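You operate a simulated robot arm through the tools that you are given. There is no shell and no other tool. Be economical: measure what you need, move in short steps, check, and stop when the job is done.

The job below is to be done with a simulated robot arm. You get a single attempt, and the scene is never put back.

JOB
Put the four tubs on the side rack's marked shelves, each shelf within its MAX.
Fine: the crate stays on the thick shelf and its weight counts.

It is judged by the outcome, as a careful person would: the job done as asked, and still so three seconds after it is handed in. It fails if anything else is knocked over, pushed out of place, dropped, spilled or broken.

ROBOT AND FRAMES
A 7-joint arm with a two-finger parallel gripper on a trunk, on a base that drives. Base frame: it is fixed to the floor where the robot stands at the start and does not move with it; the origin is under the middle of the robot, x ahead of it, y to its left, z up; the surface under the hand at the start is at about z = 900. Units: mm, degrees, N and s.
With the tool pointing down near the work surface it reaches from about 300 to 760 mm from the robot's upright axis, wherever it stands. Its first joint turns from -166.0 to 166.0 degrees. Places, roughly: grey crate [750, 1250, 750]; side rack [600, 1200, 600]. Payload 3.91 kg.
Tool frame: the origin (TCP) lies between the finger pads and is the grasp point; the fingertips stand 30 mm ahead of it; z points along the fingers, y is the line along which they close. The gripper opens to 110 mm. The fingers are 20 mm wide and 10 mm thick; the gripper's body (48 by 112 mm) begins 55 mm behind the TCP.
Orientation is that of the tool frame in the base frame, as a unit quaternion [w, x, y, z]. With the fingers straight down and closing along the base's y, the tool's x points along the base's -x, its y along +y and its z along -z.

CONTROLS
- The arm moves only by the tool servo_tool. Its argument "commands" is a list of rows, each a list of 6 numbers: the shift along the base's x, y, z in units of 30 mm (1.0 is 30 mm), then the turn, a rotation vector about the base's x, y, z in units of 6 degrees (1.0 is 6 degrees). In form: [[x, y, z, rx, ry, rz], ...]. A call has 1 to 8 rows; each row shifts and turns the commanded pose from where the row before left it. "hand" is the finger opening in cm, from 0 to 11, set as the call begins (left out, the last holds). A call with a number of a shift or a turn outside -1 to 1 is refused whole. Each row takes 0.2 s and may step no farther than 50 mm and 8.6 degrees from the row before; otherwise, or with a gripper value out of range, the whole call is refused. Where a pose cannot be reached the arm comes as near as it can. A force on the tool above 40 N (or 10 N above the force at the start of the call, whichever is more), or a blocked arm, ends the call early, and 0.2 s more pass. The fingers move at their own pace (about 153 mm/s each) and stop on an object; they squeeze with about 45 N. The grip force told is the motor's: it shows also when the fingers shut on nothing. Time passes only in rows, and 0.2 s behind the last, so rows that do not move let the fingers close. The reply holds the time, the measured pose of the TCP, the force on the tool along the base axes, the opening and the grip force, in the units named above and with some noise, with the torque about the TCP (base axes, N m) and any sound that the robot's microphone picked up.
- Cameras (640 x 400 px; columns grow to the right, rows downward): "scene" is now at [5, 127.3, 1477.1]; the picture's right is [-0.27, -0.96, 0.00], its down [-0.59, 0.17, -0.79] and it looks along [0.76, -0.21, -0.62] (base axes); focal length 277 px, centre (320, 200). "wrist" rides on the gripper at [77, 7, -114] in the tool frame; the picture's right is [-0.09, 1.00, 0.00], its down [-0.80, -0.07, -0.59] and it looks along [-0.59, -0.05, 0.80] (tool axes); focal length 270 px, centre (320, 200). There is no depth. A picture from a camera that has moved, and an enlarged one, comes with that camera's place and axes in the base frame and with its lens.
- capture(camera): a new picture of that camera. The clock stands still meanwhile.
- slide_trunk(by): slides the trunk up (or, below 0, down) by that many mm; the arm and the scene camera ride with it, the base frame stays. It gives what a move gives, with no picture.
- drive_base(legs): drives the robot by 1 to 6 legs, each [ahead, turn to the left] in mm and degrees, along the robot's own axes; the way and the turn of a leg run together, so that a leg with both is an arc; at most 1500 mm and 180 degrees a leg. The arm and the cameras ride along, it lands a little off, and it stops where it bumps. It gives what a move gives.
- pan_tilt(pan, tilt): turns the head with the scene camera to pan (to the left, within 155 degrees either way) and tilt (down, from -29 to 69), counted from straight ahead of the robot. It gives what a move gives.
- inspect(camera, box): a new picture of the part [left, top, right, bottom] of that camera's present view, enlarged. The clock stands still meanwhile.
- sign_off(): hands the job in; it is judged then, once.

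Go step by step. Nothing tells you exact positions but the pictures and the camera data: compare them with the known pose of the tool, close in by small moves and look again before you grip or let go. The budget is 120 turns and 78 pictures, counting those below and the enlarged ones. Unless the task says otherwise, let go and move clear before handing in, and close with one line.

The tools are called after "Call:" as a command line: name --pt "numbers of a row" for each row, then --argument value for the rest, lists and objects as JSON in quotes. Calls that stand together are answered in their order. servo_tool: Moves the arm, as the interface text tells. Its arguments: {"type":"object","properties":{"commands":{"type":"array"},"hand":{"type":"number"}},"required":["commands"]} The other tools are called the same way: slide_trunk (by) slides the trunk up or down; drive_base (legs) drives the base; pan_tilt (pan, tilt) turns the head that bears the scene camera; capture (camera) takes a picture; inspect (camera, box) takes an enlarged picture of a part of a camera's view; sign_off () hands the job in.

At the start:

```text
clock: 0.0
tool_pos: [402.6, 164.8, 1226.4]
ee_rot: [-0.001, 0.0, 1.0, 0.0]
force: [-0.3, -0.4, 0.1]
ft_torque: [-0.01, -0.02, 0.02]
opening: 109.9
grasp_force: 0.1
trunk travel left (down, up): [-450.0, 160.0]
robot x, y, heading: [2.2, -2.7, 0.1]
head pan, tilt: [-15.8, 38.1]
```

scene: 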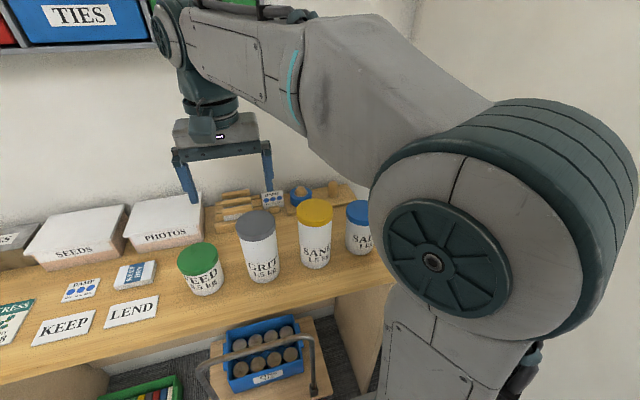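
wrist: 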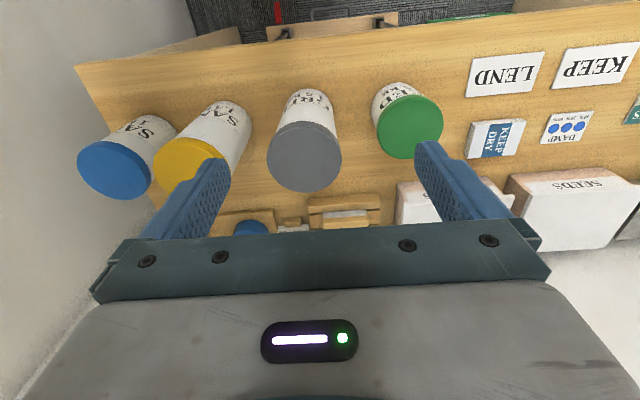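

I see four tubs on the bench (green FEED, grey GRIT, yellow SAND, blue SALT) to the right of the bench. I'll read their labels enlarged, then turn the head to the side rack.

Call:
inspect --camera "scene" --box '[160, 170, 400, 320]'

Call:
pan_tilt --pan 63 --tilt 30

Call:
capture --camera "scene"

```text
2.67 times, centred on (280, 245) of scene
camera zoom: at [5.0, 127.3, 1477.1], right [-0.27, -0.96, 0.0], down [-0.59, 0.17, -0.79], along [0.76, -0.21, -0.62], focal length 738 px, centre (427, 80)
```

zoom: 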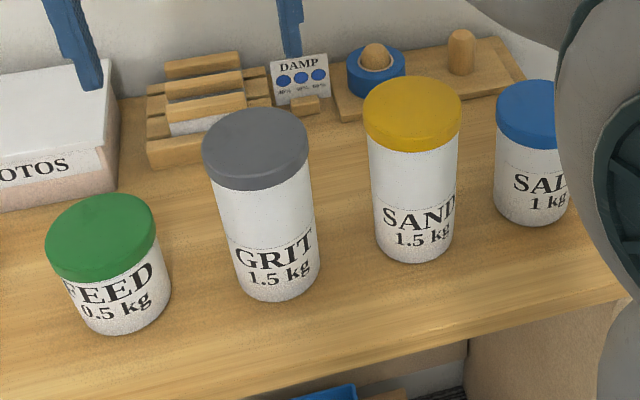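

```text
clock: 1.5
tool_pos: [403.3, 165.3, 1226.2]
ee_rot: [0.0, -0.001, 1.0, 0.0]
force: [0.5, -0.4, -0.2]
ft_torque: [0.02, 0.02, 0.02]
opening: 109.9
grasp_force: 0.0
trunk travel left (down, up): [-450.0, 160.0]
robot x, y, heading: [3.8, -0.3, -0.3]
head pan, tilt: [63.0, 30.0]
```

```text
74 pictures are left
camera scene: at [-36.9, 231.4, 1489.6], right [0.89, -0.45, 0.0], down [-0.23, -0.45, -0.87], along [0.39, 0.77, -0.5], focal length 277 px, centre (320, 200)
```

scene: 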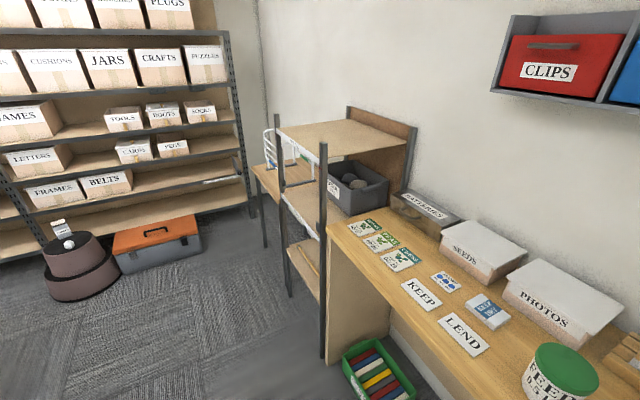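

The side rack stands left of the bench with three shelves and the grey crate on the middle one. I'll zoom in on the shelf markings.

Call:
inspect --camera "scene" --box '[240, 95, 440, 220]'

Call:
inspect --camera "scene" --box '[250, 200, 410, 300]'

```text
3.20 times, centred on (340, 158) of scene
camera zoom: at [-36.9, 231.4, 1489.6], right [0.89, -0.45, 0.0], down [-0.23, -0.45, -0.87], along [0.39, 0.77, -0.5], focal length 886 px, centre (256, 336)
```

zoom: 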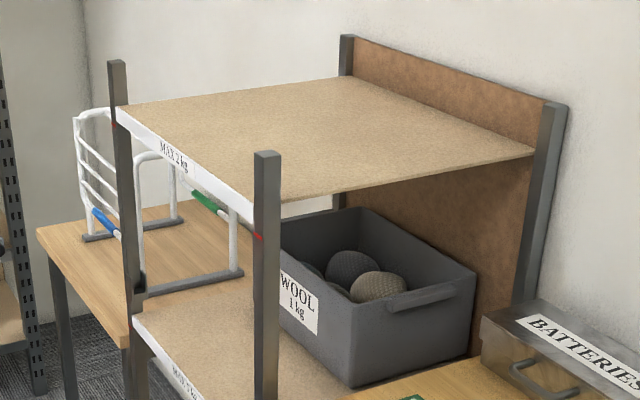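

```text
4.00 times, centred on (330, 250) of scene
camera zoom: at [-36.9, 231.4, 1489.6], right [0.89, -0.45, 0.0], down [-0.23, -0.45, -0.87], along [0.39, 0.77, -0.5], focal length 1107 px, centre (280, 0)
```

zoom: 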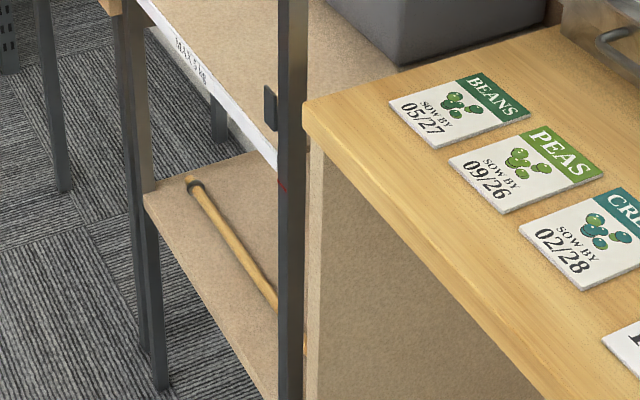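

Top shelf reads MAX 2 kg, crate WOOL 1 kg. I need the middle shelf's label clearer, so I zoom further.

Call:
inspect --camera "scene" --box '[276, 200, 324, 230]'

Call:
inspect --camera "scene" --box '[270, 110, 350, 160]'

```text
13.33 times, centred on (300, 215) of scene
camera zoom: at [-36.9, 231.4, 1489.6], right [0.89, -0.45, 0.0], down [-0.23, -0.45, -0.87], along [0.39, 0.77, -0.5], focal length 3691 px, centre (587, 0)
```

zoom: 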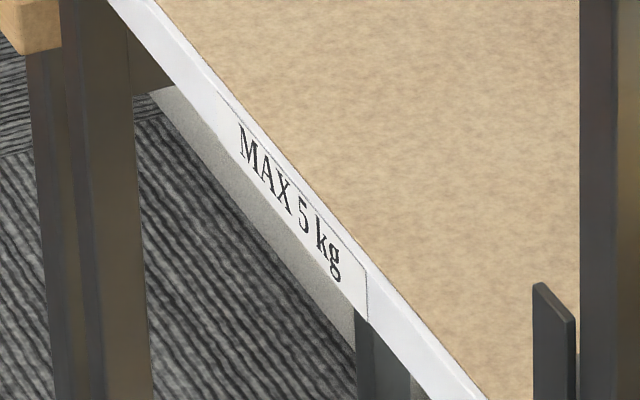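

```text
8.00 times, centred on (310, 135) of scene
camera zoom: at [-36.9, 231.4, 1489.6], right [0.89, -0.45, 0.0], down [-0.23, -0.45, -0.87], along [0.39, 0.77, -0.5], focal length 2215 px, centre (400, 720)
```

zoom: 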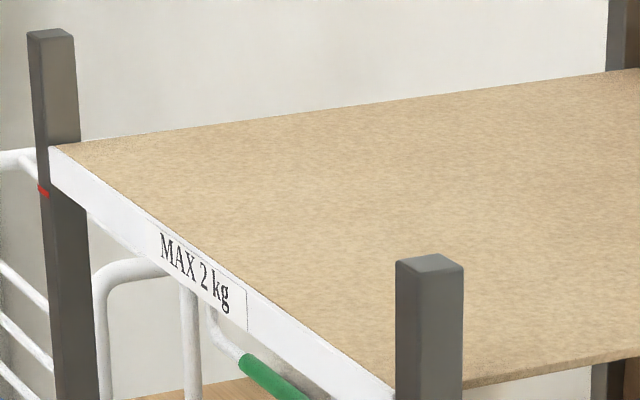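

Middle (thick) shelf: MAX 5 kg with a 1 kg crate; top: MAX 2 kg; the bottom one is unmarked. Plan: FEED + SALT (1.5 kg) on top, GRIT + SAND (3 kg + crate = 4 kg) on the middle. I'll check the floor space behind before driving.

Call:
pan_tilt --pan 130 --tilt 35

Call:
capture --camera "scene"

Call:
pan_tilt --pan -150 --tilt 35

Call:
capture --camera "scene"

```text
clock: 2.9
tool_pos: [403.4, 164.8, 1226.4]
ee_rot: [0.0, 0.0, 1.0, 0.0]
force: [0.4, -0.3, -0.4]
ft_torque: [0.03, 0.01, -0.01]
opening: 109.8
grasp_force: 0.0
trunk travel left (down, up): [-450.0, 160.0]
robot x, y, heading: [-1.6, -2.7, -0.1]
head pan, tilt: [130.0, 35.0]
```

```text
69 pictures are left
camera scene: at [-134.5, 218.3, 1481.8], right [0.77, 0.64, 0.0], down [0.37, -0.44, -0.82], along [-0.53, 0.63, -0.57], focal length 277 px, centre (320, 200)
```

scene: 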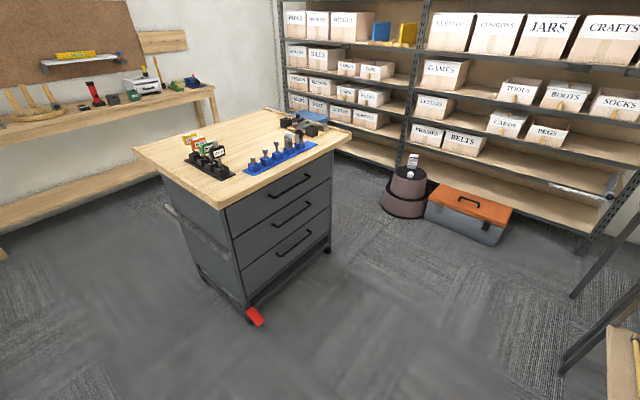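

```text
clock: 6.8
tool_pos: [402.9, 166.3, 1228.1]
ee_rot: [0.0, 0.0, 1.0, 0.0]
force: [0.1, -0.1, -0.6]
ft_torque: [0.02, -0.05, 0.02]
opening: 110.0
grasp_force: 0.1
trunk travel left (down, up): [-450.0, 160.0]
robot x, y, heading: [4.7, -6.3, -0.2]
head pan, tilt: [-150.0, 35.0]
```

```text
68 pictures are left
camera scene: at [-154.2, 106.7, 1481.8], right [-0.5, 0.87, 0.0], down [0.5, 0.29, -0.82], along [-0.71, -0.41, -0.57], focal length 277 px, centre (320, 200)
```

scene: 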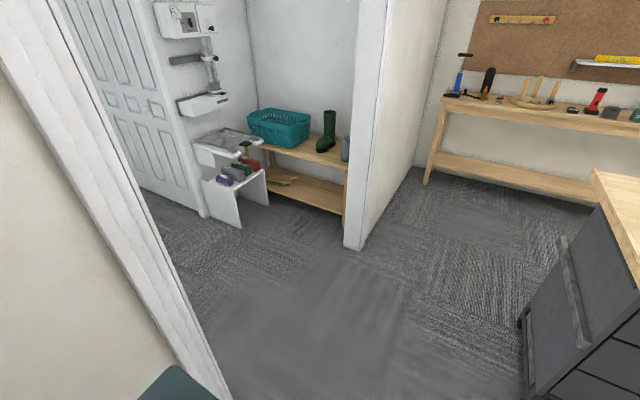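

The floor behind is clear to about x = -1000 (cart), and there's a wall on the right around y = -470. I'll back up 220 mm for room, look at the tubs, and tilt the tool to nearly horizontal.

Call:
drive_base --legs '[[-220, 0]]'

Call:
servo_tool --pt "0 0 0 0 -1 0" --pt "0 0 0 0 -1 0" --pt "0 0 0 0 -1 0" --pt "0 0 0 0 -1 0" --pt "0 0 0 0 -1 0" --pt "0 0 0 0 -1 0"

Call:
servo_tool --pt "0 0 0 0 -1 0" --pt "0 0 0 0 -1 0" --pt "0 0 0 0 -1 0" --pt "0 0 0 0 -1 0" --pt "0 0 0 0 -1 0" --pt "0 0 0 0 -1 0"

Call:
pan_tilt --pan 5 --tilt 35

Call:
capture --camera "scene"

Call:
capture --camera "wrist"

```text
clock: 8.4
tool_pos: [182.6, 164.2, 1226.4]
ee_rot: [-0.001, 0.0, 1.0, 0.001]
force: [0.0, -0.2, -0.2]
ft_torque: [0.02, 0.0, 0.0]
opening: 110.1
grasp_force: 0.0
trunk travel left (down, up): [-450.0, 160.0]
robot x, y, heading: [-219.6, 0.8, -0.2]
head pan, tilt: [-150.0, 35.0]
```

```text
clock: 9.8
tool_pos: [184.6, 165.5, 1227.8]
ee_rot: [0.31, 0.0, 0.951, 0.0]
force: [0.6, 0.0, -0.3]
ft_torque: [-0.03, -0.01, 0.03]
opening: 109.7
grasp_force: 0.1
trunk travel left (down, up): [-450.0, 160.0]
robot x, y, heading: [-221.4, -2.0, -0.2]
head pan, tilt: [-150.0, 35.0]
```

```text
clock: 11.4
tool_pos: [200.7, 162.8, 1198.1]
ee_rot: [0.549, 0.005, 0.835, 0.017]
force: [0.6, 0.2, -0.3]
ft_torque: [0.02, 0.03, -0.01]
opening: 109.8
grasp_force: 0.0
trunk travel left (down, up): [-450.0, 160.0]
robot x, y, heading: [-218.7, -1.3, 0.1]
head pan, tilt: [-150.0, 35.0]
stopped in row 6: the arm was blocked; the commanded pose is now the measured one
```

```text
clock: 13.8
tool_pos: [201.4, 160.8, 1200.1]
ee_rot: [0.55, 0.005, 0.835, 0.018]
force: [0.2, -0.9, -0.3]
ft_torque: [0.01, 0.01, 0.0]
opening: 110.2
grasp_force: 0.1
trunk travel left (down, up): [-450.0, 160.0]
robot x, y, heading: [-220.3, 0.9, -0.1]
head pan, tilt: [5.0, 35.0]
```

```text
67 pictures are left
camera scene: at [-210.2, 158.4, 1481.8], right [0.09, -1.0, 0.0], down [-0.57, -0.05, -0.82], along [0.82, 0.07, -0.57], focal length 277 px, centre (320, 200)
```

scene: 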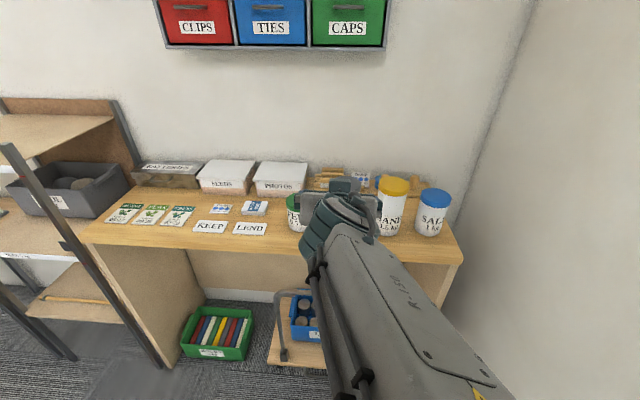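

```text
66 pictures are left
camera wrist: at [65.7, 168.1, 1174.3], right [0.03, 0.99, 0.12], down [-0.23, -0.11, 0.97], along [0.97, -0.05, 0.23], focal length 270 px, centre (320, 200)
```

wrist: 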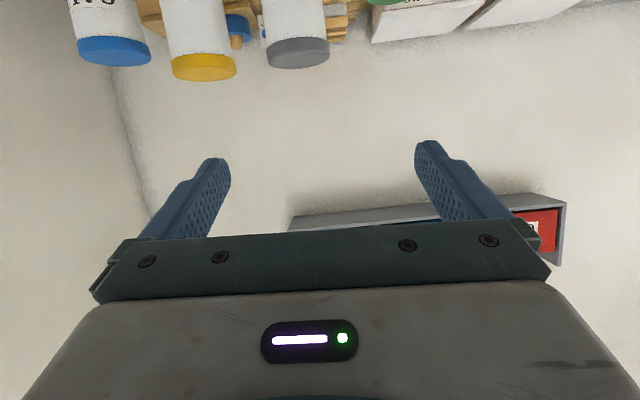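

The wrist was too close in to finish tilting (67° reached, fine). I'll extend forward and to the left, level the tool, and then measure the tubs without the arm in the way.

Call:
servo_tool --pt "0.8 1 -0.3 0 0 0" --pt "0.8 1 -0.3 -0.34 0 -0.11" --pt "0.8 1 -0.3 0 0 0" --pt "0.8 1 -0.3 0 -0.5 0" --pt "0.8 1 -0.3 0 0 0" --pt "0.8 1 -0.3 0 0 0"

Call:
inspect --camera "scene" --box '[270, 140, 470, 265]'

Call:
capture --camera "wrist"

```text
clock: 14.3
tool_pos: [163.4, 285.8, 1177.1]
ee_rot: [0.521, -0.103, 0.841, 0.101]
force: [-0.4, 0.0, 0.6]
ft_torque: [0.03, 0.0, 0.08]
opening: 109.9
grasp_force: 0.1
trunk travel left (down, up): [-450.0, 160.0]
robot x, y, heading: [-221.6, 3.1, 0.2]
head pan, tilt: [5.0, 35.0]
stopped in row 2: the arm was blocked; the commanded pose is now the measured one
```

```text
3.20 times, centred on (370, 202) of scene
camera zoom: at [-210.3, 156.7, 1481.9], right [0.09, -1.0, 0.0], down [-0.57, -0.05, -0.82], along [0.82, 0.07, -0.57], focal length 886 px, centre (160, 192)
```

zoom: 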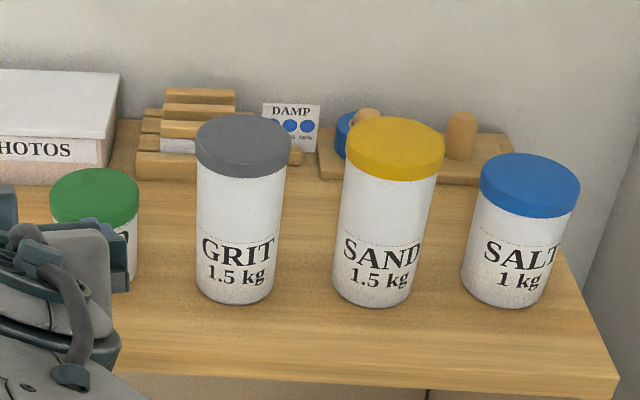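

```text
64 pictures are left
camera wrist: at [31.1, 255.7, 1157.6], right [-0.24, 0.96, 0.14], down [-0.14, -0.18, 0.97], along [0.96, 0.21, 0.18], focal length 270 px, centre (320, 200)
```

wrist: 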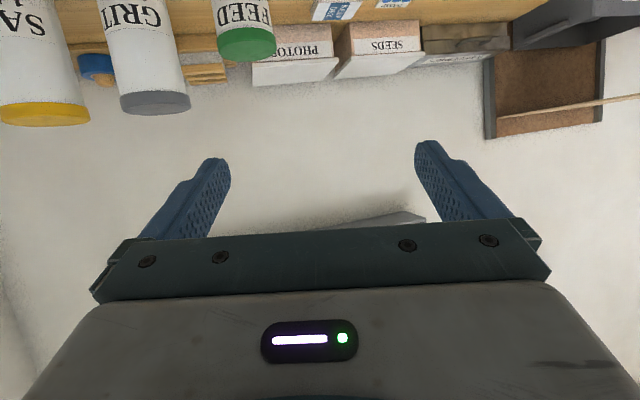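

The arm hit a wrist limit, as the forearm is too close in. I'll ease the tilt off while extending forward, undoing the yaw, then re-tilt farther out.

Call:
servo_tool --pt "0.5 0 0.3 0 1 -0.3" --pt "0.5 0 0.3 0 1 -0.5" --pt "1 0 0 -0.3 0.5 -0.7" --pt "1 0 0 -0.3 0.5 -0.7" --pt "1 0 0 0 0 -0.5" --pt "1 0 0 0 0 0" --pt "1 0 0 0 0 0"

```text
clock: 15.9
tool_pos: [345.9, 287.1, 1191.9]
ee_rot: [0.392, 0.026, 0.919, 0.019]
force: [-0.6, 0.0, -0.2]
ft_torque: [0.01, -0.02, 0.0]
opening: 110.1
grasp_force: 0.2
trunk travel left (down, up): [-450.0, 160.0]
robot x, y, heading: [-218.5, -2.6, -0.1]
head pan, tilt: [5.0, 35.0]
```

Extended now with 46° tilt. I'll level the roll and re-tilt in place.

Call:
servo_tool --pt "0 0 0 -0.53 -0.5 0.32" --pt "0 0 0 0 -0.9 0" --pt "0 0 0 0 -0.9 0" --pt "0 0 0 0 -0.9 0" --pt "0 0 0 0 -0.9 0"

Call:
capture --camera "wrist"

```text
clock: 17.1
tool_pos: [345.7, 286.8, 1194.7]
ee_rot: [0.579, -0.002, 0.815, 0.002]
force: [-0.6, 0.4, 0.3]
ft_torque: [0.04, 0.03, 0.0]
opening: 110.1
grasp_force: 0.1
trunk travel left (down, up): [-450.0, 160.0]
robot x, y, heading: [-220.7, 0.7, -0.0]
head pan, tilt: [5.0, 35.0]
```

```text
63 pictures are left
camera wrist: at [212.6, 292.7, 1159.1], right [0.02, 1.0, 0.08], down [-0.3, -0.07, 0.95], along [0.95, -0.05, 0.3], focal length 270 px, centre (320, 200)
```

wrist: 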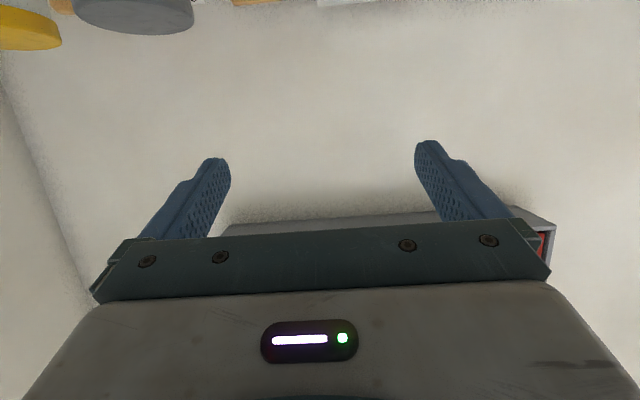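

Tool is level at 19° below horizontal. From two views I place the tubs at: FEED (469, 286), GRIT (467, 141), SAND (477, 5), SALT (488, -126); heights about 110, 174, 174, 125. I'll go down in front of FEED.

Call:
servo_tool --pt "0 0 -1 0 0 0" --pt "0 0 -1 0 0 0" --pt "0 0 -1 0 0 0" --pt "0 0 -1 0 0 0" --pt "0 0 -1 0 0 0" --pt "0 0 -1 0 0 0" --pt "0 0 -1 0 0 0" --pt "0 0 -1 0 0 0" --hand 11

Call:
capture --camera "wrist"

Call:
capture --camera "scene"

```text
clock: 18.9
tool_pos: [347.2, 287.0, 955.1]
ee_rot: [0.579, -0.002, 0.815, 0.001]
force: [0.3, -0.1, -0.6]
ft_torque: [0.0, -0.03, -0.03]
opening: 110.1
grasp_force: 0.0
trunk travel left (down, up): [-450.0, 160.0]
robot x, y, heading: [-221.1, 0.2, -0.3]
head pan, tilt: [5.0, 35.0]
```

```text
62 pictures are left
camera wrist: at [213.0, 293.1, 919.3], right [0.03, 1.0, 0.08], down [-0.3, -0.07, 0.95], along [0.95, -0.05, 0.29], focal length 270 px, centre (320, 200)
```

wrist: 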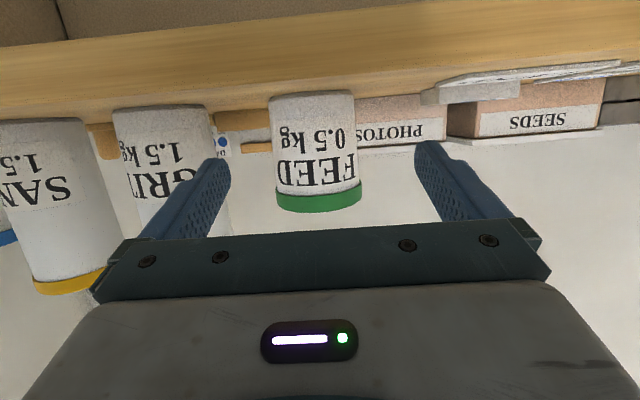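

```text
61 pictures are left
camera scene: at [-209.8, 158.7, 1481.8], right [0.09, -1.0, 0.0], down [-0.57, -0.05, -0.82], along [0.82, 0.07, -0.57], focal length 277 px, centre (320, 200)
```

scene: 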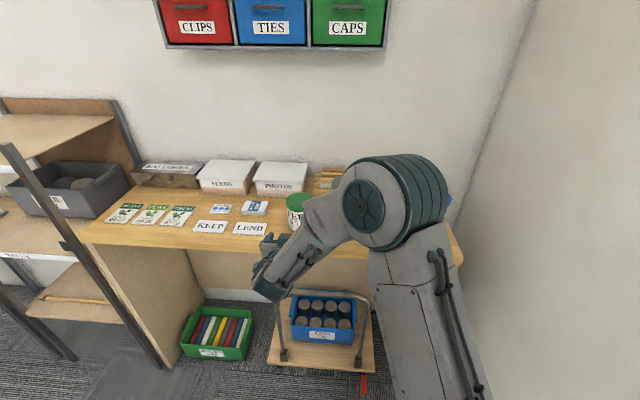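

FEED is nearly centred between the fingers (about 5 mm to the right). I'll shift slightly, lower 18 mm and move in around it.

Call:
servo_tool --pt "0 -0.15 -0.6 0 0 0" --pt "0.95 0 0 0 0 0" --pt "0.95 0 0 0 0 0" --pt "0.9 0 0 0 0 0"

Call:
capture --camera "wrist"

```text
clock: 19.9
tool_pos: [429.6, 281.3, 937.3]
ee_rot: [0.578, -0.001, 0.816, 0.0]
force: [-0.3, -0.4, -0.6]
ft_torque: [0.0, -0.01, -0.06]
opening: 110.0
grasp_force: 0.0
trunk travel left (down, up): [-450.0, 160.0]
robot x, y, heading: [-223.2, 4.7, -0.0]
head pan, tilt: [5.0, 35.0]
```

```text
60 pictures are left
camera wrist: at [296.9, 288.8, 902.0], right [0.02, 1.0, 0.08], down [-0.3, -0.07, 0.95], along [0.95, -0.05, 0.29], focal length 270 px, centre (320, 200)
```

wrist: 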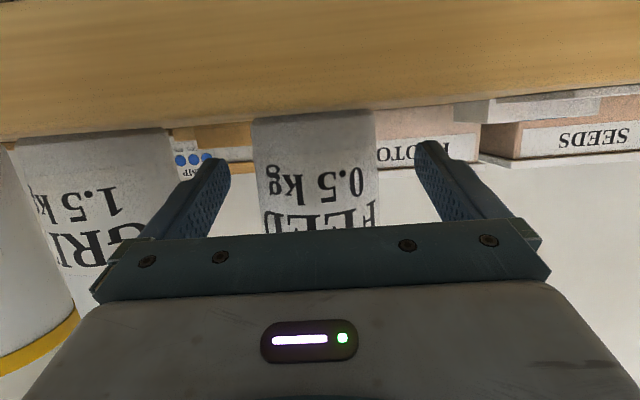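

Centred within 1 mm. Moving in the last 34 mm and closing.

Call:
servo_tool --pt "0.6 0 0 0 0 0" --pt "0.55 0 0 0 0 0"

Call:
servo_tool --pt "0 0 0 0 0 0" --pt "0 0 0 0 0 0" --pt "0 0 0 0 0 0" --hand 0

Call:
servo_tool --pt "0 0 0.5 0 0 0" --pt "0 0 0.7 0 0 0" --pt "0 0 0 0 0 0"

Call:
capture --camera "wrist"

```text
clock: 20.5
tool_pos: [463.5, 281.9, 936.7]
ee_rot: [0.579, -0.002, 0.815, 0.001]
force: [-0.1, -1.0, 0.5]
ft_torque: [-0.03, 0.0, -0.02]
opening: 110.1
grasp_force: 0.1
trunk travel left (down, up): [-450.0, 160.0]
robot x, y, heading: [-217.1, 2.8, -0.2]
head pan, tilt: [5.0, 35.0]
```

```text
clock: 21.3
tool_pos: [464.6, 281.5, 935.8]
ee_rot: [0.579, 0.0, 0.815, 0.0]
force: [2.1, -0.8, 0.8]
ft_torque: [0.14, -0.06, -0.09]
opening: 80.9
grasp_force: 45.1
trunk travel left (down, up): [-450.0, 160.0]
robot x, y, heading: [-221.0, -2.9, -0.3]
head pan, tilt: [5.0, 35.0]
```

```text
clock: 22.1
tool_pos: [464.3, 282.6, 971.7]
ee_rot: [0.578, -0.002, 0.816, 0.001]
force: [-0.4, -0.2, -4.4]
ft_torque: [0.02, 0.05, -0.01]
opening: 80.9
grasp_force: 44.4
trunk travel left (down, up): [-450.0, 160.0]
robot x, y, heading: [-218.7, -0.3, -0.1]
head pan, tilt: [5.0, 35.0]
```

```text
59 pictures are left
camera wrist: at [331.1, 289.3, 936.8], right [0.02, 1.0, 0.08], down [-0.3, -0.07, 0.95], along [0.95, -0.05, 0.29], focal length 270 px, centre (320, 200)
```

wrist: 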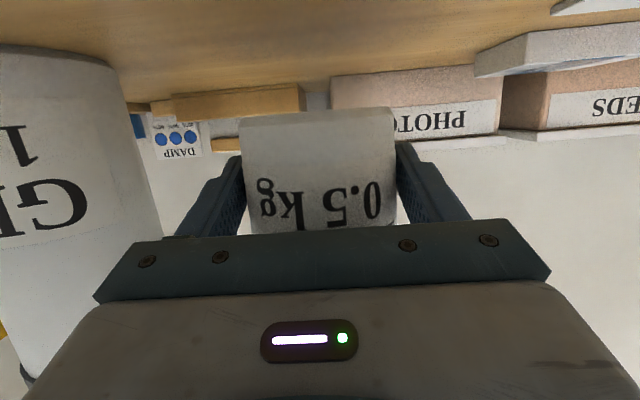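

FEED is held and weighs about 4.5 N, consistent with 0.5 kg. I'll lift it high, bring it in front of the robot, and then drive round to the rack.

Call:
servo_tool --pt "0 0 1 0 0 0" --pt "0 0 1 0 0 0" --pt "0 0 1 0 0 0" --pt "0 0 1 0 0 0" --pt "0 0 1 0 0 0" --pt "0 0 1 0 0 0" --pt "0 0 1 0 0 0" --pt "0 0 1 0 0 0"

Call:
servo_tool --pt "-0.3 -1 0.2 0 0 0" --pt "-0.3 -1 0.2 0 0 0" --pt "-0.3 -1 0.2 0 0 0" --pt "-0.3 -1 0.2 0 0 0" --pt "-0.3 -1 0.2 0 0 0" --pt "-0.3 -1 0.2 0 0 0" --pt "-0.3 -1 0.2 0 0 0" --pt "-0.3 -1 0.2 0 0 0"

```text
clock: 23.9
tool_pos: [464.4, 281.6, 1212.7]
ee_rot: [0.578, -0.002, 0.816, 0.001]
force: [0.5, 0.4, -5.0]
ft_torque: [0.02, 0.04, -0.01]
opening: 80.9
grasp_force: 45.0
trunk travel left (down, up): [-450.0, 160.0]
robot x, y, heading: [-219.7, 1.2, -0.1]
head pan, tilt: [5.0, 35.0]
```

```text
clock: 25.7
tool_pos: [392.2, 40.6, 1260.8]
ee_rot: [0.578, -0.002, 0.816, 0.002]
force: [-0.7, -0.7, -4.6]
ft_torque: [0.02, 0.07, 0.01]
opening: 81.1
grasp_force: 44.8
trunk travel left (down, up): [-450.0, 160.0]
robot x, y, heading: [-223.6, 0.2, -0.1]
head pan, tilt: [5.0, 35.0]
```

Arm is compact at z 1261; driving around to face the rack.

Call:
drive_base --legs '[[-110, 0], [0, 90], [1200, 0], [0, -90]]'

Call:
pan_tilt --pan 15 --tilt 30

Call:
capture --camera "scene"

Call:
capture --camera "wrist"

```text
clock: 40.2
tool_pos: [310.5, 1226.3, 1260.2]
ee_rot: [0.579, 0.006, 0.816, -0.004]
force: [0.6, 0.2, -5.1]
ft_torque: [0.01, 0.08, 0.0]
opening: 81.0
grasp_force: 45.2
trunk travel left (down, up): [-450.0, 160.0]
robot x, y, heading: [-302.3, 1193.4, -1.0]
head pan, tilt: [5.0, 35.0]
```

```text
clock: 40.9
tool_pos: [311.9, 1224.5, 1259.8]
ee_rot: [0.579, 0.006, 0.816, -0.004]
force: [0.3, 0.2, -5.0]
ft_torque: [-0.02, 0.08, 0.01]
opening: 80.8
grasp_force: 45.2
trunk travel left (down, up): [-450.0, 160.0]
robot x, y, heading: [-300.6, 1192.6, -1.1]
head pan, tilt: [15.0, 30.0]
```

```text
58 pictures are left
camera scene: at [-288.4, 1368.7, 1489.5], right [0.24, -0.97, 0.0], down [-0.49, -0.12, -0.87], along [0.84, 0.21, -0.5], focal length 277 px, centre (320, 200)
```

scene: 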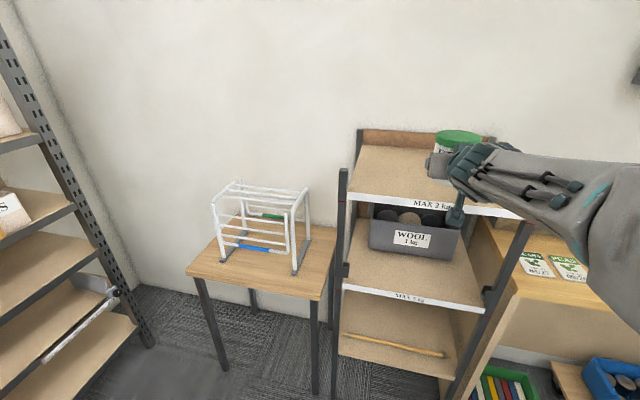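

```text
57 pictures are left
camera wrist: at [178.3, 1234.0, 1224.8], right [0.04, 1.0, 0.08], down [-0.3, -0.07, 0.95], along [0.95, -0.07, 0.29], focal length 270 px, centre (320, 200)
```

wrist: 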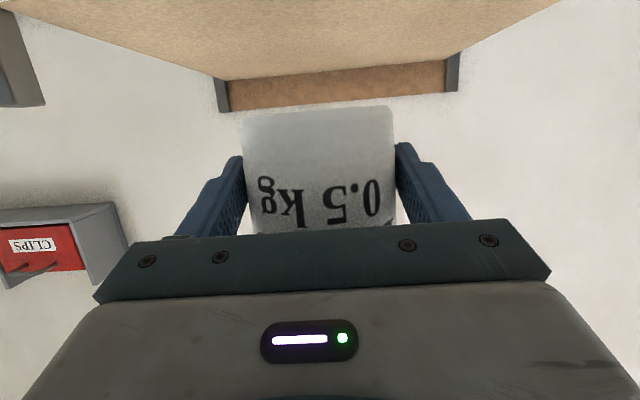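

Robot is facing the rack with FEED above the top shelf's front. I zoom in on the rack to measure the shelves.

Call:
inspect --camera "scene" --box '[330, 120, 540, 251]'

Call:
inspect --camera "scene" --box '[330, 200, 530, 325]'

```text
3.05 times, centred on (435, 186) of scene
camera zoom: at [-288.4, 1368.7, 1489.5], right [0.24, -0.97, 0.0], down [-0.49, -0.12, -0.87], along [0.84, 0.21, -0.5], focal length 844 px, centre (-30, 244)
```

zoom: 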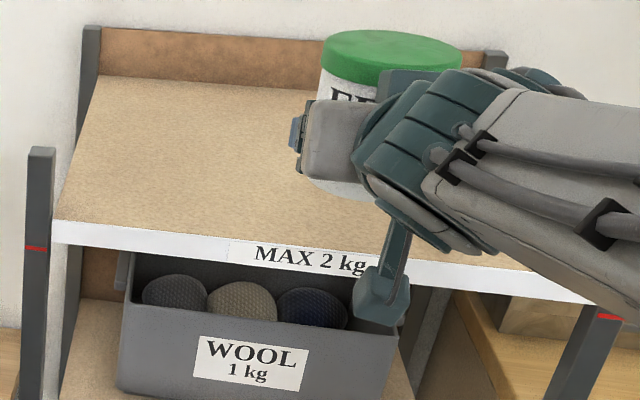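

```text
3.20 times, centred on (430, 262) of scene
camera zoom: at [-288.4, 1368.7, 1489.5], right [0.24, -0.97, 0.0], down [-0.49, -0.12, -0.87], along [0.84, 0.21, -0.5], focal length 886 px, centre (-32, 0)
```

zoom: 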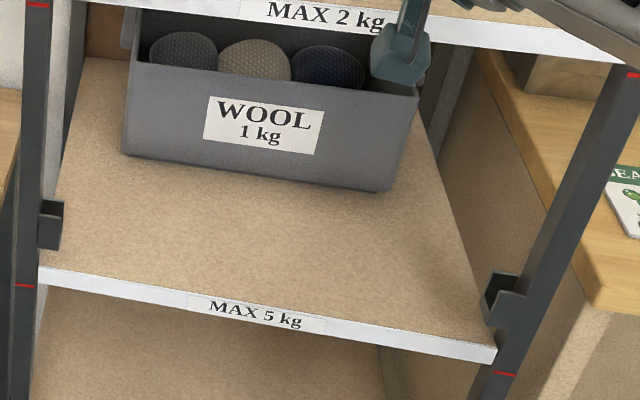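

Measured: top shelf z ≈ 1139, middle ≈ 802, both y 1030–1455, front edge x ≈ 360; the crate leaves about 190 mm free in front. I'll move FEED over the top shelf at (455, 1300).

Call:
servo_tool --pt "0.8 0.42 0 -0.1 0 0.15" --pt "0.8 0.42 0 0 0 0" --pt "0.8 0.42 0 0 0 0" --pt "0.8 0.42 0 0 0 0" --pt "0.8 0.42 0 0 0 0" --pt "0.8 0.42 0 0 0 0"

Call:
servo_tool --pt "0 0 -0.9 0 0 0" --pt "0 0 -0.9 0 0 0" --pt "0 0 0 0 0 0"

Call:
inspect --camera "scene" --box '[330, 110, 530, 235]'

Call:
capture --camera "wrist"

```text
clock: 42.3
tool_pos: [457.5, 1302.9, 1259.8]
ee_rot: [0.578, -0.005, 0.816, -0.004]
force: [-0.6, 0.0, -5.0]
ft_torque: [-0.01, 0.1, -0.04]
opening: 80.8
grasp_force: 44.8
trunk travel left (down, up): [-450.0, 160.0]
robot x, y, heading: [-300.4, 1196.2, -1.3]
head pan, tilt: [15.0, 30.0]
```

```text
clock: 43.1
tool_pos: [457.1, 1301.1, 1206.3]
ee_rot: [0.578, -0.003, 0.816, -0.004]
force: [0.6, 0.5, -4.2]
ft_torque: [0.01, 0.04, -0.01]
opening: 81.2
grasp_force: 44.8
trunk travel left (down, up): [-450.0, 160.0]
robot x, y, heading: [-301.0, 1196.4, -1.2]
head pan, tilt: [15.0, 30.0]
```

```text
3.20 times, centred on (430, 172) of scene
camera zoom: at [-288.2, 1368.8, 1489.6], right [0.24, -0.97, 0.0], down [-0.49, -0.12, -0.87], along [0.84, 0.21, -0.5], focal length 886 px, centre (-32, 288)
```

zoom: 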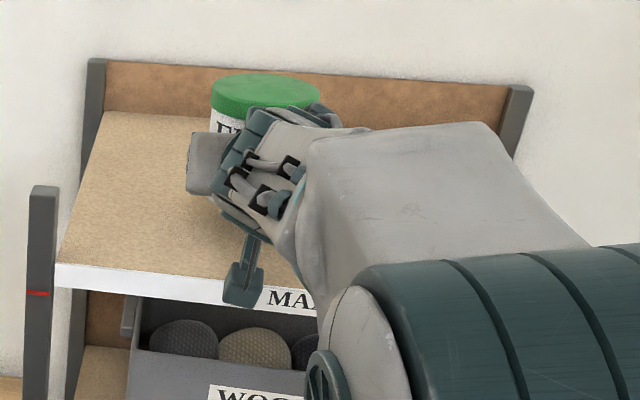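

```text
53 pictures are left
camera wrist: at [322.3, 1307.0, 1171.1], right [0.03, 1.0, 0.07], down [-0.3, -0.06, 0.95], along [0.95, -0.05, 0.29], focal length 270 px, centre (320, 200)
```

wrist: 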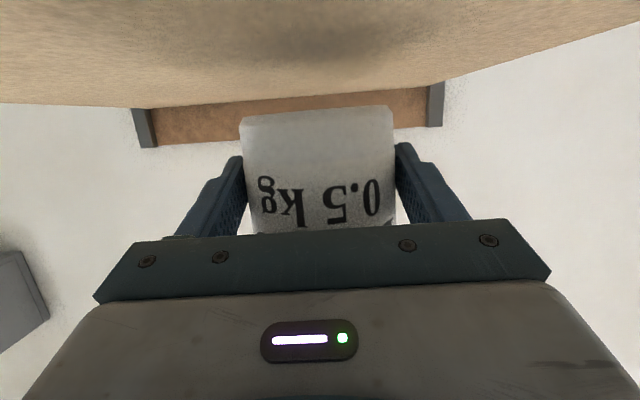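

Still above the shelf. I'll lower gently, and pull back 8 mm so the wrist camera stays clear of the shelf's front edge.

Call:
servo_tool --pt "-0.27 0 -0.3 0 0 0" --pt "0 0 -0.3 0 0 0" --pt "0 0 0 0 0 0"

Call:
servo_tool --pt "0 0 -0.13 0 0 0" --pt "0 0 0 0 0 0"

Call:
servo_tool --pt "0 0 -0.13 0 0 0" --pt "0 0 0 0 0 0"

```text
clock: 43.9
tool_pos: [447.2, 1301.2, 1187.2]
ee_rot: [0.578, -0.004, 0.816, -0.004]
force: [0.5, 0.8, -5.1]
ft_torque: [0.03, 0.05, -0.02]
opening: 81.1
grasp_force: 45.2
trunk travel left (down, up): [-450.0, 160.0]
robot x, y, heading: [-301.7, 1194.3, -1.1]
head pan, tilt: [15.0, 30.0]
```

```text
clock: 44.5
tool_pos: [447.7, 1301.6, 1184.0]
ee_rot: [0.578, -0.003, 0.816, -0.005]
force: [0.1, 0.3, -4.3]
ft_torque: [-0.03, 0.1, 0.0]
opening: 81.2
grasp_force: 45.1
trunk travel left (down, up): [-450.0, 160.0]
robot x, y, heading: [-301.0, 1198.5, -1.1]
head pan, tilt: [15.0, 30.0]
```

```text
clock: 45.1
tool_pos: [448.0, 1300.7, 1180.5]
ee_rot: [0.578, -0.004, 0.816, -0.004]
force: [0.2, -0.1, -4.7]
ft_torque: [-0.01, 0.09, -0.01]
opening: 81.2
grasp_force: 45.1
trunk travel left (down, up): [-450.0, 160.0]
robot x, y, heading: [-302.4, 1192.6, -1.4]
head pan, tilt: [15.0, 30.0]
```

Call:
servo_tool --pt "0 0 -0.1 0 0 0" --pt "0 0 0 0 0 0"

Call:
servo_tool --pt "0 0 -0.08 0 0 0" --pt "0 0 0 0 0 0"

Call:
capture --camera "wrist"

```text
clock: 45.7
tool_pos: [447.8, 1301.6, 1177.9]
ee_rot: [0.578, -0.003, 0.816, -0.005]
force: [0.1, 1.3, -3.5]
ft_torque: [0.06, 0.02, -0.03]
opening: 81.2
grasp_force: 45.0
trunk travel left (down, up): [-450.0, 160.0]
robot x, y, heading: [-301.0, 1192.6, -1.3]
head pan, tilt: [15.0, 30.0]
```

```text
clock: 46.3
tool_pos: [447.6, 1299.3, 1175.5]
ee_rot: [0.579, -0.003, 0.815, -0.004]
force: [2.9, 0.3, 2.3]
ft_torque: [0.24, -0.11, -0.12]
opening: 81.0
grasp_force: 45.1
trunk travel left (down, up): [-450.0, 160.0]
robot x, y, heading: [-299.0, 1192.6, -1.0]
head pan, tilt: [15.0, 30.0]
```

```text
52 pictures are left
camera wrist: at [314.0, 1306.8, 1140.7], right [0.03, 1.0, 0.07], down [-0.3, -0.06, 0.95], along [0.95, -0.05, 0.3], focal length 270 px, centre (320, 200)
```

wrist: 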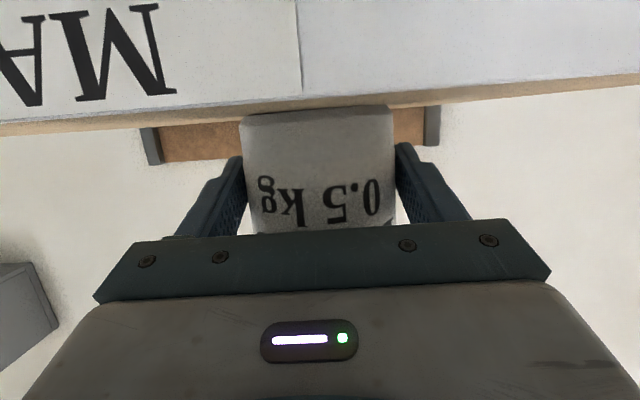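

Contact made (force went from -4.7 to +2.3 N). Release and back straight out.

Call:
servo_tool --pt "0 0 0 0 0 0" --pt "0 0 0 0 0 0" --hand 11

Call:
servo_tool --pt "-0.7 0 0 0 0 0" --pt "-1 0 0 0 0 0" --pt "-1 0 0 0 0 0" --pt "-1 -0.3 0.5 0 0 0" --pt "-0.8 -1 0.5 0 0 0" --pt "0 -1 1 0 0 0"

Call:
capture --camera "wrist"

```text
clock: 46.9
tool_pos: [447.1, 1301.1, 1174.5]
ee_rot: [0.578, -0.004, 0.816, -0.003]
force: [-0.2, -0.5, 0.8]
ft_torque: [-0.04, 0.0, -0.01]
opening: 109.7
grasp_force: 0.1
trunk travel left (down, up): [-450.0, 160.0]
robot x, y, heading: [-301.5, 1193.1, -1.1]
head pan, tilt: [15.0, 30.0]
```

```text
clock: 48.3
tool_pos: [311.9, 1231.1, 1234.7]
ee_rot: [0.579, -0.005, 0.816, -0.003]
force: [0.1, -0.3, 0.7]
ft_torque: [0.03, -0.02, 0.01]
opening: 110.0
grasp_force: 0.0
trunk travel left (down, up): [-450.0, 160.0]
robot x, y, heading: [-299.9, 1193.0, -1.8]
head pan, tilt: [15.0, 30.0]
```

```text
51 pictures are left
camera wrist: at [179.1, 1236.7, 1200.1], right [0.03, 1.0, 0.07], down [-0.3, -0.06, 0.95], along [0.95, -0.05, 0.29], focal length 270 px, centre (320, 200)
```

wrist: 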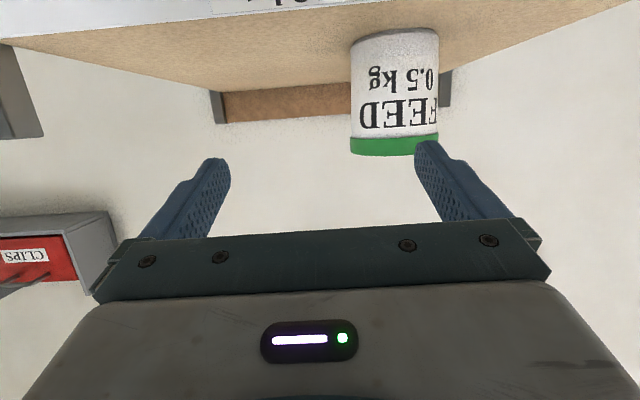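

FEED stands on the top shelf. Driving back for GRIT.

Call:
drive_base --legs '[[0, 91], [-1190, 0], [0, -90], [70, 0]]'

Call:
pan_tilt --pan 12 --tilt 35

Call:
capture --camera "scene"

Call:
capture --camera "wrist"

```text
clock: 62.6
tool_pos: [384.9, 56.7, 1235.4]
ee_rot: [0.579, -0.015, 0.815, 0.004]
force: [-0.3, 0.5, 0.4]
ft_torque: [-0.03, 0.02, 0.01]
opening: 110.1
grasp_force: 0.0
trunk travel left (down, up): [-450.0, 160.0]
robot x, y, heading: [-232.4, 3.9, 0.6]
head pan, tilt: [15.0, 30.0]
```

```text
clock: 63.3
tool_pos: [385.0, 58.0, 1235.7]
ee_rot: [0.578, -0.015, 0.816, 0.004]
force: [0.0, 0.4, 0.3]
ft_torque: [-0.02, -0.01, -0.01]
opening: 109.9
grasp_force: 0.2
trunk travel left (down, up): [-450.0, 160.0]
robot x, y, heading: [-231.2, 4.2, 0.7]
head pan, tilt: [12.0, 35.0]
```

```text
50 pictures are left
camera scene: at [-220.8, 173.3, 1481.8], right [0.22, -0.98, 0.0], down [-0.56, -0.12, -0.82], along [0.8, 0.18, -0.57], focal length 277 px, centre (320, 200)
```

scene: 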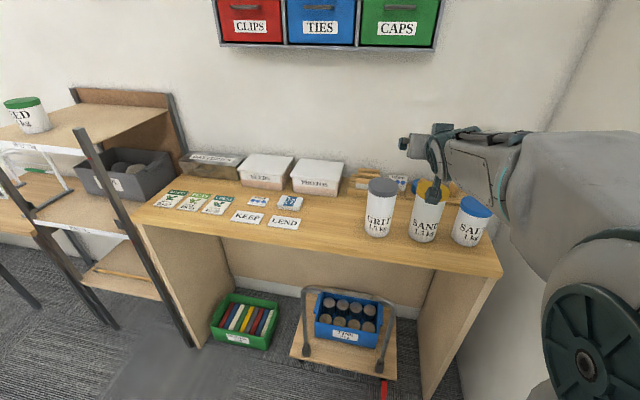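

```text
49 pictures are left
camera wrist: at [251.7, 60.0, 1200.6], right [0.0, 1.0, 0.07], down [-0.3, -0.07, 0.95], along [0.96, -0.02, 0.29], focal length 270 px, centre (320, 200)
```

wrist: 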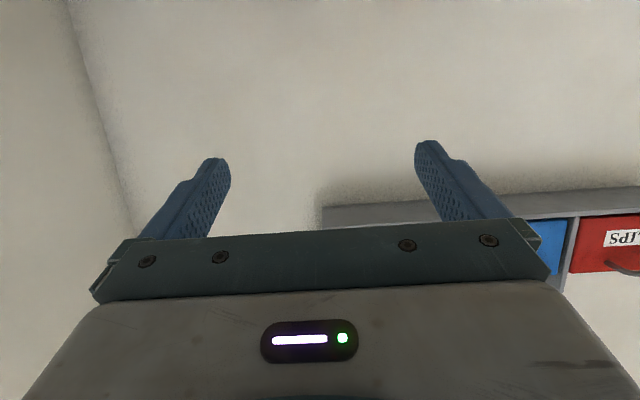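

Positioning in front of GRIT: back to x 345, y 141, then down.

Call:
servo_tool --pt "-0.33 0.7 0 0.1 0 -0.28" --pt "-0.33 0.7 -0.1 0 0 0" --pt "-0.33 0.7 -0.1 0 0 0" --pt "-0.33 0.7 -0.1 0 0 0"

Call:
servo_tool --pt "0 0 -1 0 0 0" --pt "0 0 -1 0 0 0" --pt "0 0 -1 0 0 0" --pt "0 0 -1 0 0 0" --pt "0 0 -1 0 0 0" --pt "0 0 -1 0 0 0" --pt "0 0 -1 0 0 0" --pt "0 0 -1 0 0 0"

Call:
capture --camera "wrist"

```text
clock: 64.3
tool_pos: [342.8, 142.8, 1226.7]
ee_rot: [0.579, 0.001, 0.815, -0.001]
force: [0.4, 0.3, 0.7]
ft_torque: [-0.02, 0.0, -0.01]
opening: 110.1
grasp_force: 0.1
trunk travel left (down, up): [-450.0, 160.0]
robot x, y, heading: [-226.6, 2.6, 0.6]
head pan, tilt: [12.0, 35.0]
```

```text
clock: 66.1
tool_pos: [346.6, 141.7, 986.6]
ee_rot: [0.579, 0.0, 0.815, 0.0]
force: [0.2, 0.0, -0.8]
ft_torque: [0.05, -0.03, -0.02]
opening: 109.9
grasp_force: 0.0
trunk travel left (down, up): [-450.0, 160.0]
robot x, y, heading: [-227.5, 2.5, 0.7]
head pan, tilt: [12.0, 35.0]
```

```text
48 pictures are left
camera wrist: at [213.0, 148.2, 951.7], right [0.03, 1.0, 0.08], down [-0.3, -0.07, 0.95], along [0.95, -0.05, 0.29], focal length 270 px, centre (320, 200)
```

wrist: 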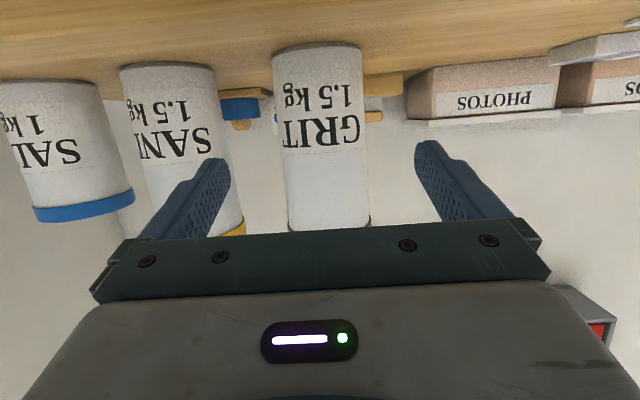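

GRIT is about 3 mm to the right of centre. Moving in in two stages.

Call:
servo_tool --pt "0.9 -0.1 0 0 0 0" --pt "0.9 0 0 0 0 0" --pt "0.9 0 0 0 0 0"

Call:
capture --camera "wrist"

```text
clock: 66.9
tool_pos: [427.9, 138.5, 986.3]
ee_rot: [0.579, 0.0, 0.815, 0.0]
force: [0.8, 0.7, -0.6]
ft_torque: [0.0, -0.02, -0.02]
opening: 110.0
grasp_force: 0.0
trunk travel left (down, up): [-450.0, 160.0]
robot x, y, heading: [-226.5, 7.2, 0.6]
head pan, tilt: [12.0, 35.0]
```

```text
47 pictures are left
camera wrist: at [293.9, 145.9, 951.4], right [0.03, 1.0, 0.08], down [-0.3, -0.07, 0.95], along [0.95, -0.05, 0.29], focal length 270 px, centre (320, 200)
```

wrist: 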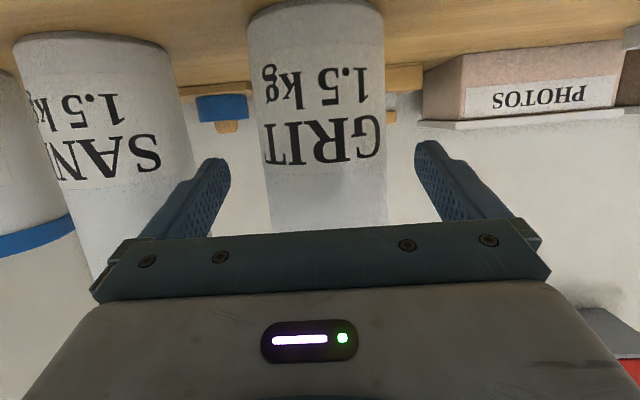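

Well centred. Final advance, close, and small lift to weigh.

Call:
servo_tool --pt "0.6 0 0 0 0 0" --pt "0.5 0 0 0 0 0"

Call:
servo_tool --pt "0 0 0 0 0 0" --pt "0 0 0 0 0 0" --pt "0 0 0 0 0 0" --hand 0

Call:
servo_tool --pt "0 0 0.3 0 0 0" --pt "0 0 0.5 0 0 0" --pt "0 0 0 0 0 0"

Call:
capture --camera "wrist"

```text
clock: 67.5
tool_pos: [459.3, 138.1, 986.7]
ee_rot: [0.579, 0.0, 0.816, 0.0]
force: [-0.6, -0.6, 0.2]
ft_torque: [-0.01, 0.01, 0.02]
opening: 109.9
grasp_force: 0.0
trunk travel left (down, up): [-450.0, 160.0]
robot x, y, heading: [-226.0, 6.2, 0.1]
head pan, tilt: [12.0, 35.0]
```

```text
clock: 68.3
tool_pos: [459.6, 139.9, 986.2]
ee_rot: [0.579, 0.0, 0.815, 0.0]
force: [0.4, 5.2, 0.0]
ft_torque: [0.71, 0.06, 0.1]
opening: 81.3
grasp_force: 45.1
trunk travel left (down, up): [-450.0, 160.0]
robot x, y, heading: [-226.7, 3.8, 0.4]
head pan, tilt: [12.0, 35.0]
```

```text
clock: 69.1
tool_pos: [460.1, 138.7, 1009.7]
ee_rot: [0.578, 0.001, 0.816, -0.002]
force: [-0.3, -0.5, -14.5]
ft_torque: [0.03, 0.21, -0.01]
opening: 81.3
grasp_force: 44.9
trunk travel left (down, up): [-450.0, 160.0]
robot x, y, heading: [-228.2, 6.0, 0.5]
head pan, tilt: [12.0, 35.0]
```

```text
46 pictures are left
camera wrist: at [327.1, 145.3, 974.8], right [0.03, 1.0, 0.08], down [-0.29, -0.07, 0.95], along [0.96, -0.05, 0.29], focal length 270 px, centre (320, 200)
```

wrist: 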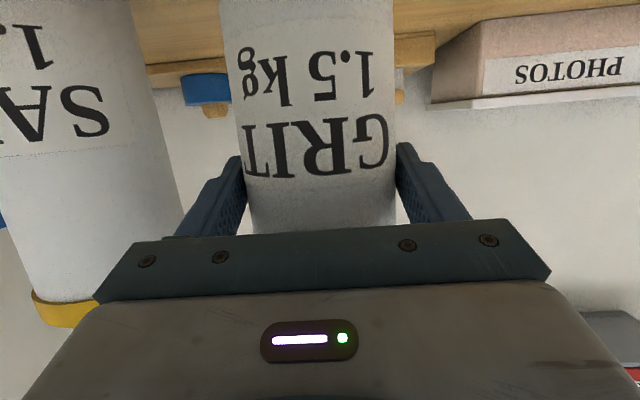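

GRIT weighs 14.5 N ≈ 1.5 kg as labelled. I'll draw it straight back off the bench and drive to the rack for the middle shelf.

Call:
servo_tool --pt "-0.5 0 0.4 0 0 0" --pt "-0.8 0 0.4 0 0 0" --pt "-0.8 0 0.2 0 0 0" --pt "-0.6 0 0 0 0 0"

Call:
drive_base --legs '[[-110, 0], [0, 90], [1195, 0], [0, -90]]'

Call:
pan_tilt --pan 25 --tilt 35

Call:
capture --camera "scene"

Call:
capture --camera "wrist"

```text
clock: 70.1
tool_pos: [379.6, 138.5, 1039.4]
ee_rot: [0.579, 0.0, 0.815, -0.001]
force: [0.2, -1.0, -14.7]
ft_torque: [-0.02, 0.17, -0.02]
opening: 81.1
grasp_force: 45.1
trunk travel left (down, up): [-450.0, 160.0]
robot x, y, heading: [-226.0, 7.0, 0.7]
head pan, tilt: [12.0, 35.0]
```

```text
clock: 84.6
tool_pos: [255.8, 1329.7, 1040.2]
ee_rot: [0.579, 0.002, 0.815, -0.002]
force: [0.0, 0.1, -14.4]
ft_torque: [0.03, 0.25, 0.0]
opening: 81.0
grasp_force: 44.8
trunk travel left (down, up): [-450.0, 160.0]
robot x, y, heading: [-354.0, 1200.0, 0.4]
head pan, tilt: [12.0, 35.0]
```

```text
clock: 85.4
tool_pos: [253.7, 1331.2, 1039.5]
ee_rot: [0.578, 0.002, 0.816, -0.003]
force: [0.2, 0.3, -15.0]
ft_torque: [-0.01, 0.2, 0.04]
opening: 81.3
grasp_force: 44.9
trunk travel left (down, up): [-450.0, 160.0]
robot x, y, heading: [-354.0, 1200.9, 0.2]
head pan, tilt: [25.0, 35.0]
```

```text
45 pictures are left
camera scene: at [-350.8, 1387.7, 1481.7], right [0.42, -0.91, 0.0], down [-0.52, -0.24, -0.82], along [0.74, 0.35, -0.57], focal length 277 px, centre (320, 200)
```

scene: 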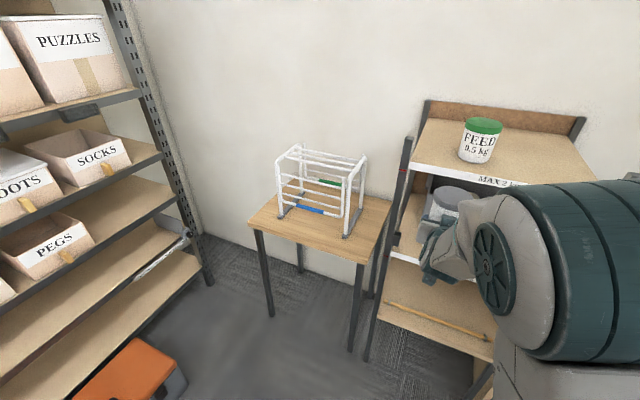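

```text
44 pictures are left
camera wrist: at [120.9, 1338.8, 1004.3], right [0.03, 1.0, 0.08], down [-0.29, -0.07, 0.95], along [0.95, -0.06, 0.29], focal length 270 px, centre (320, 200)
```

wrist: 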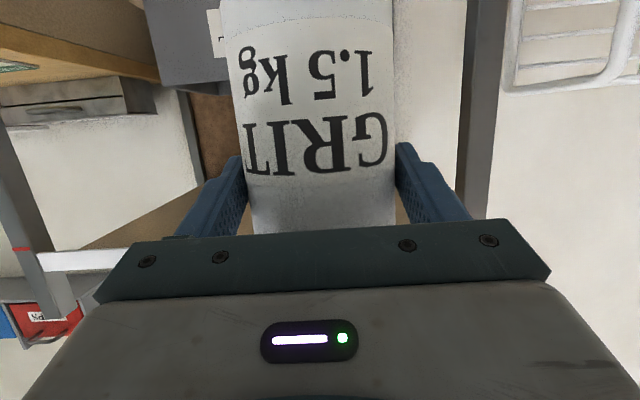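

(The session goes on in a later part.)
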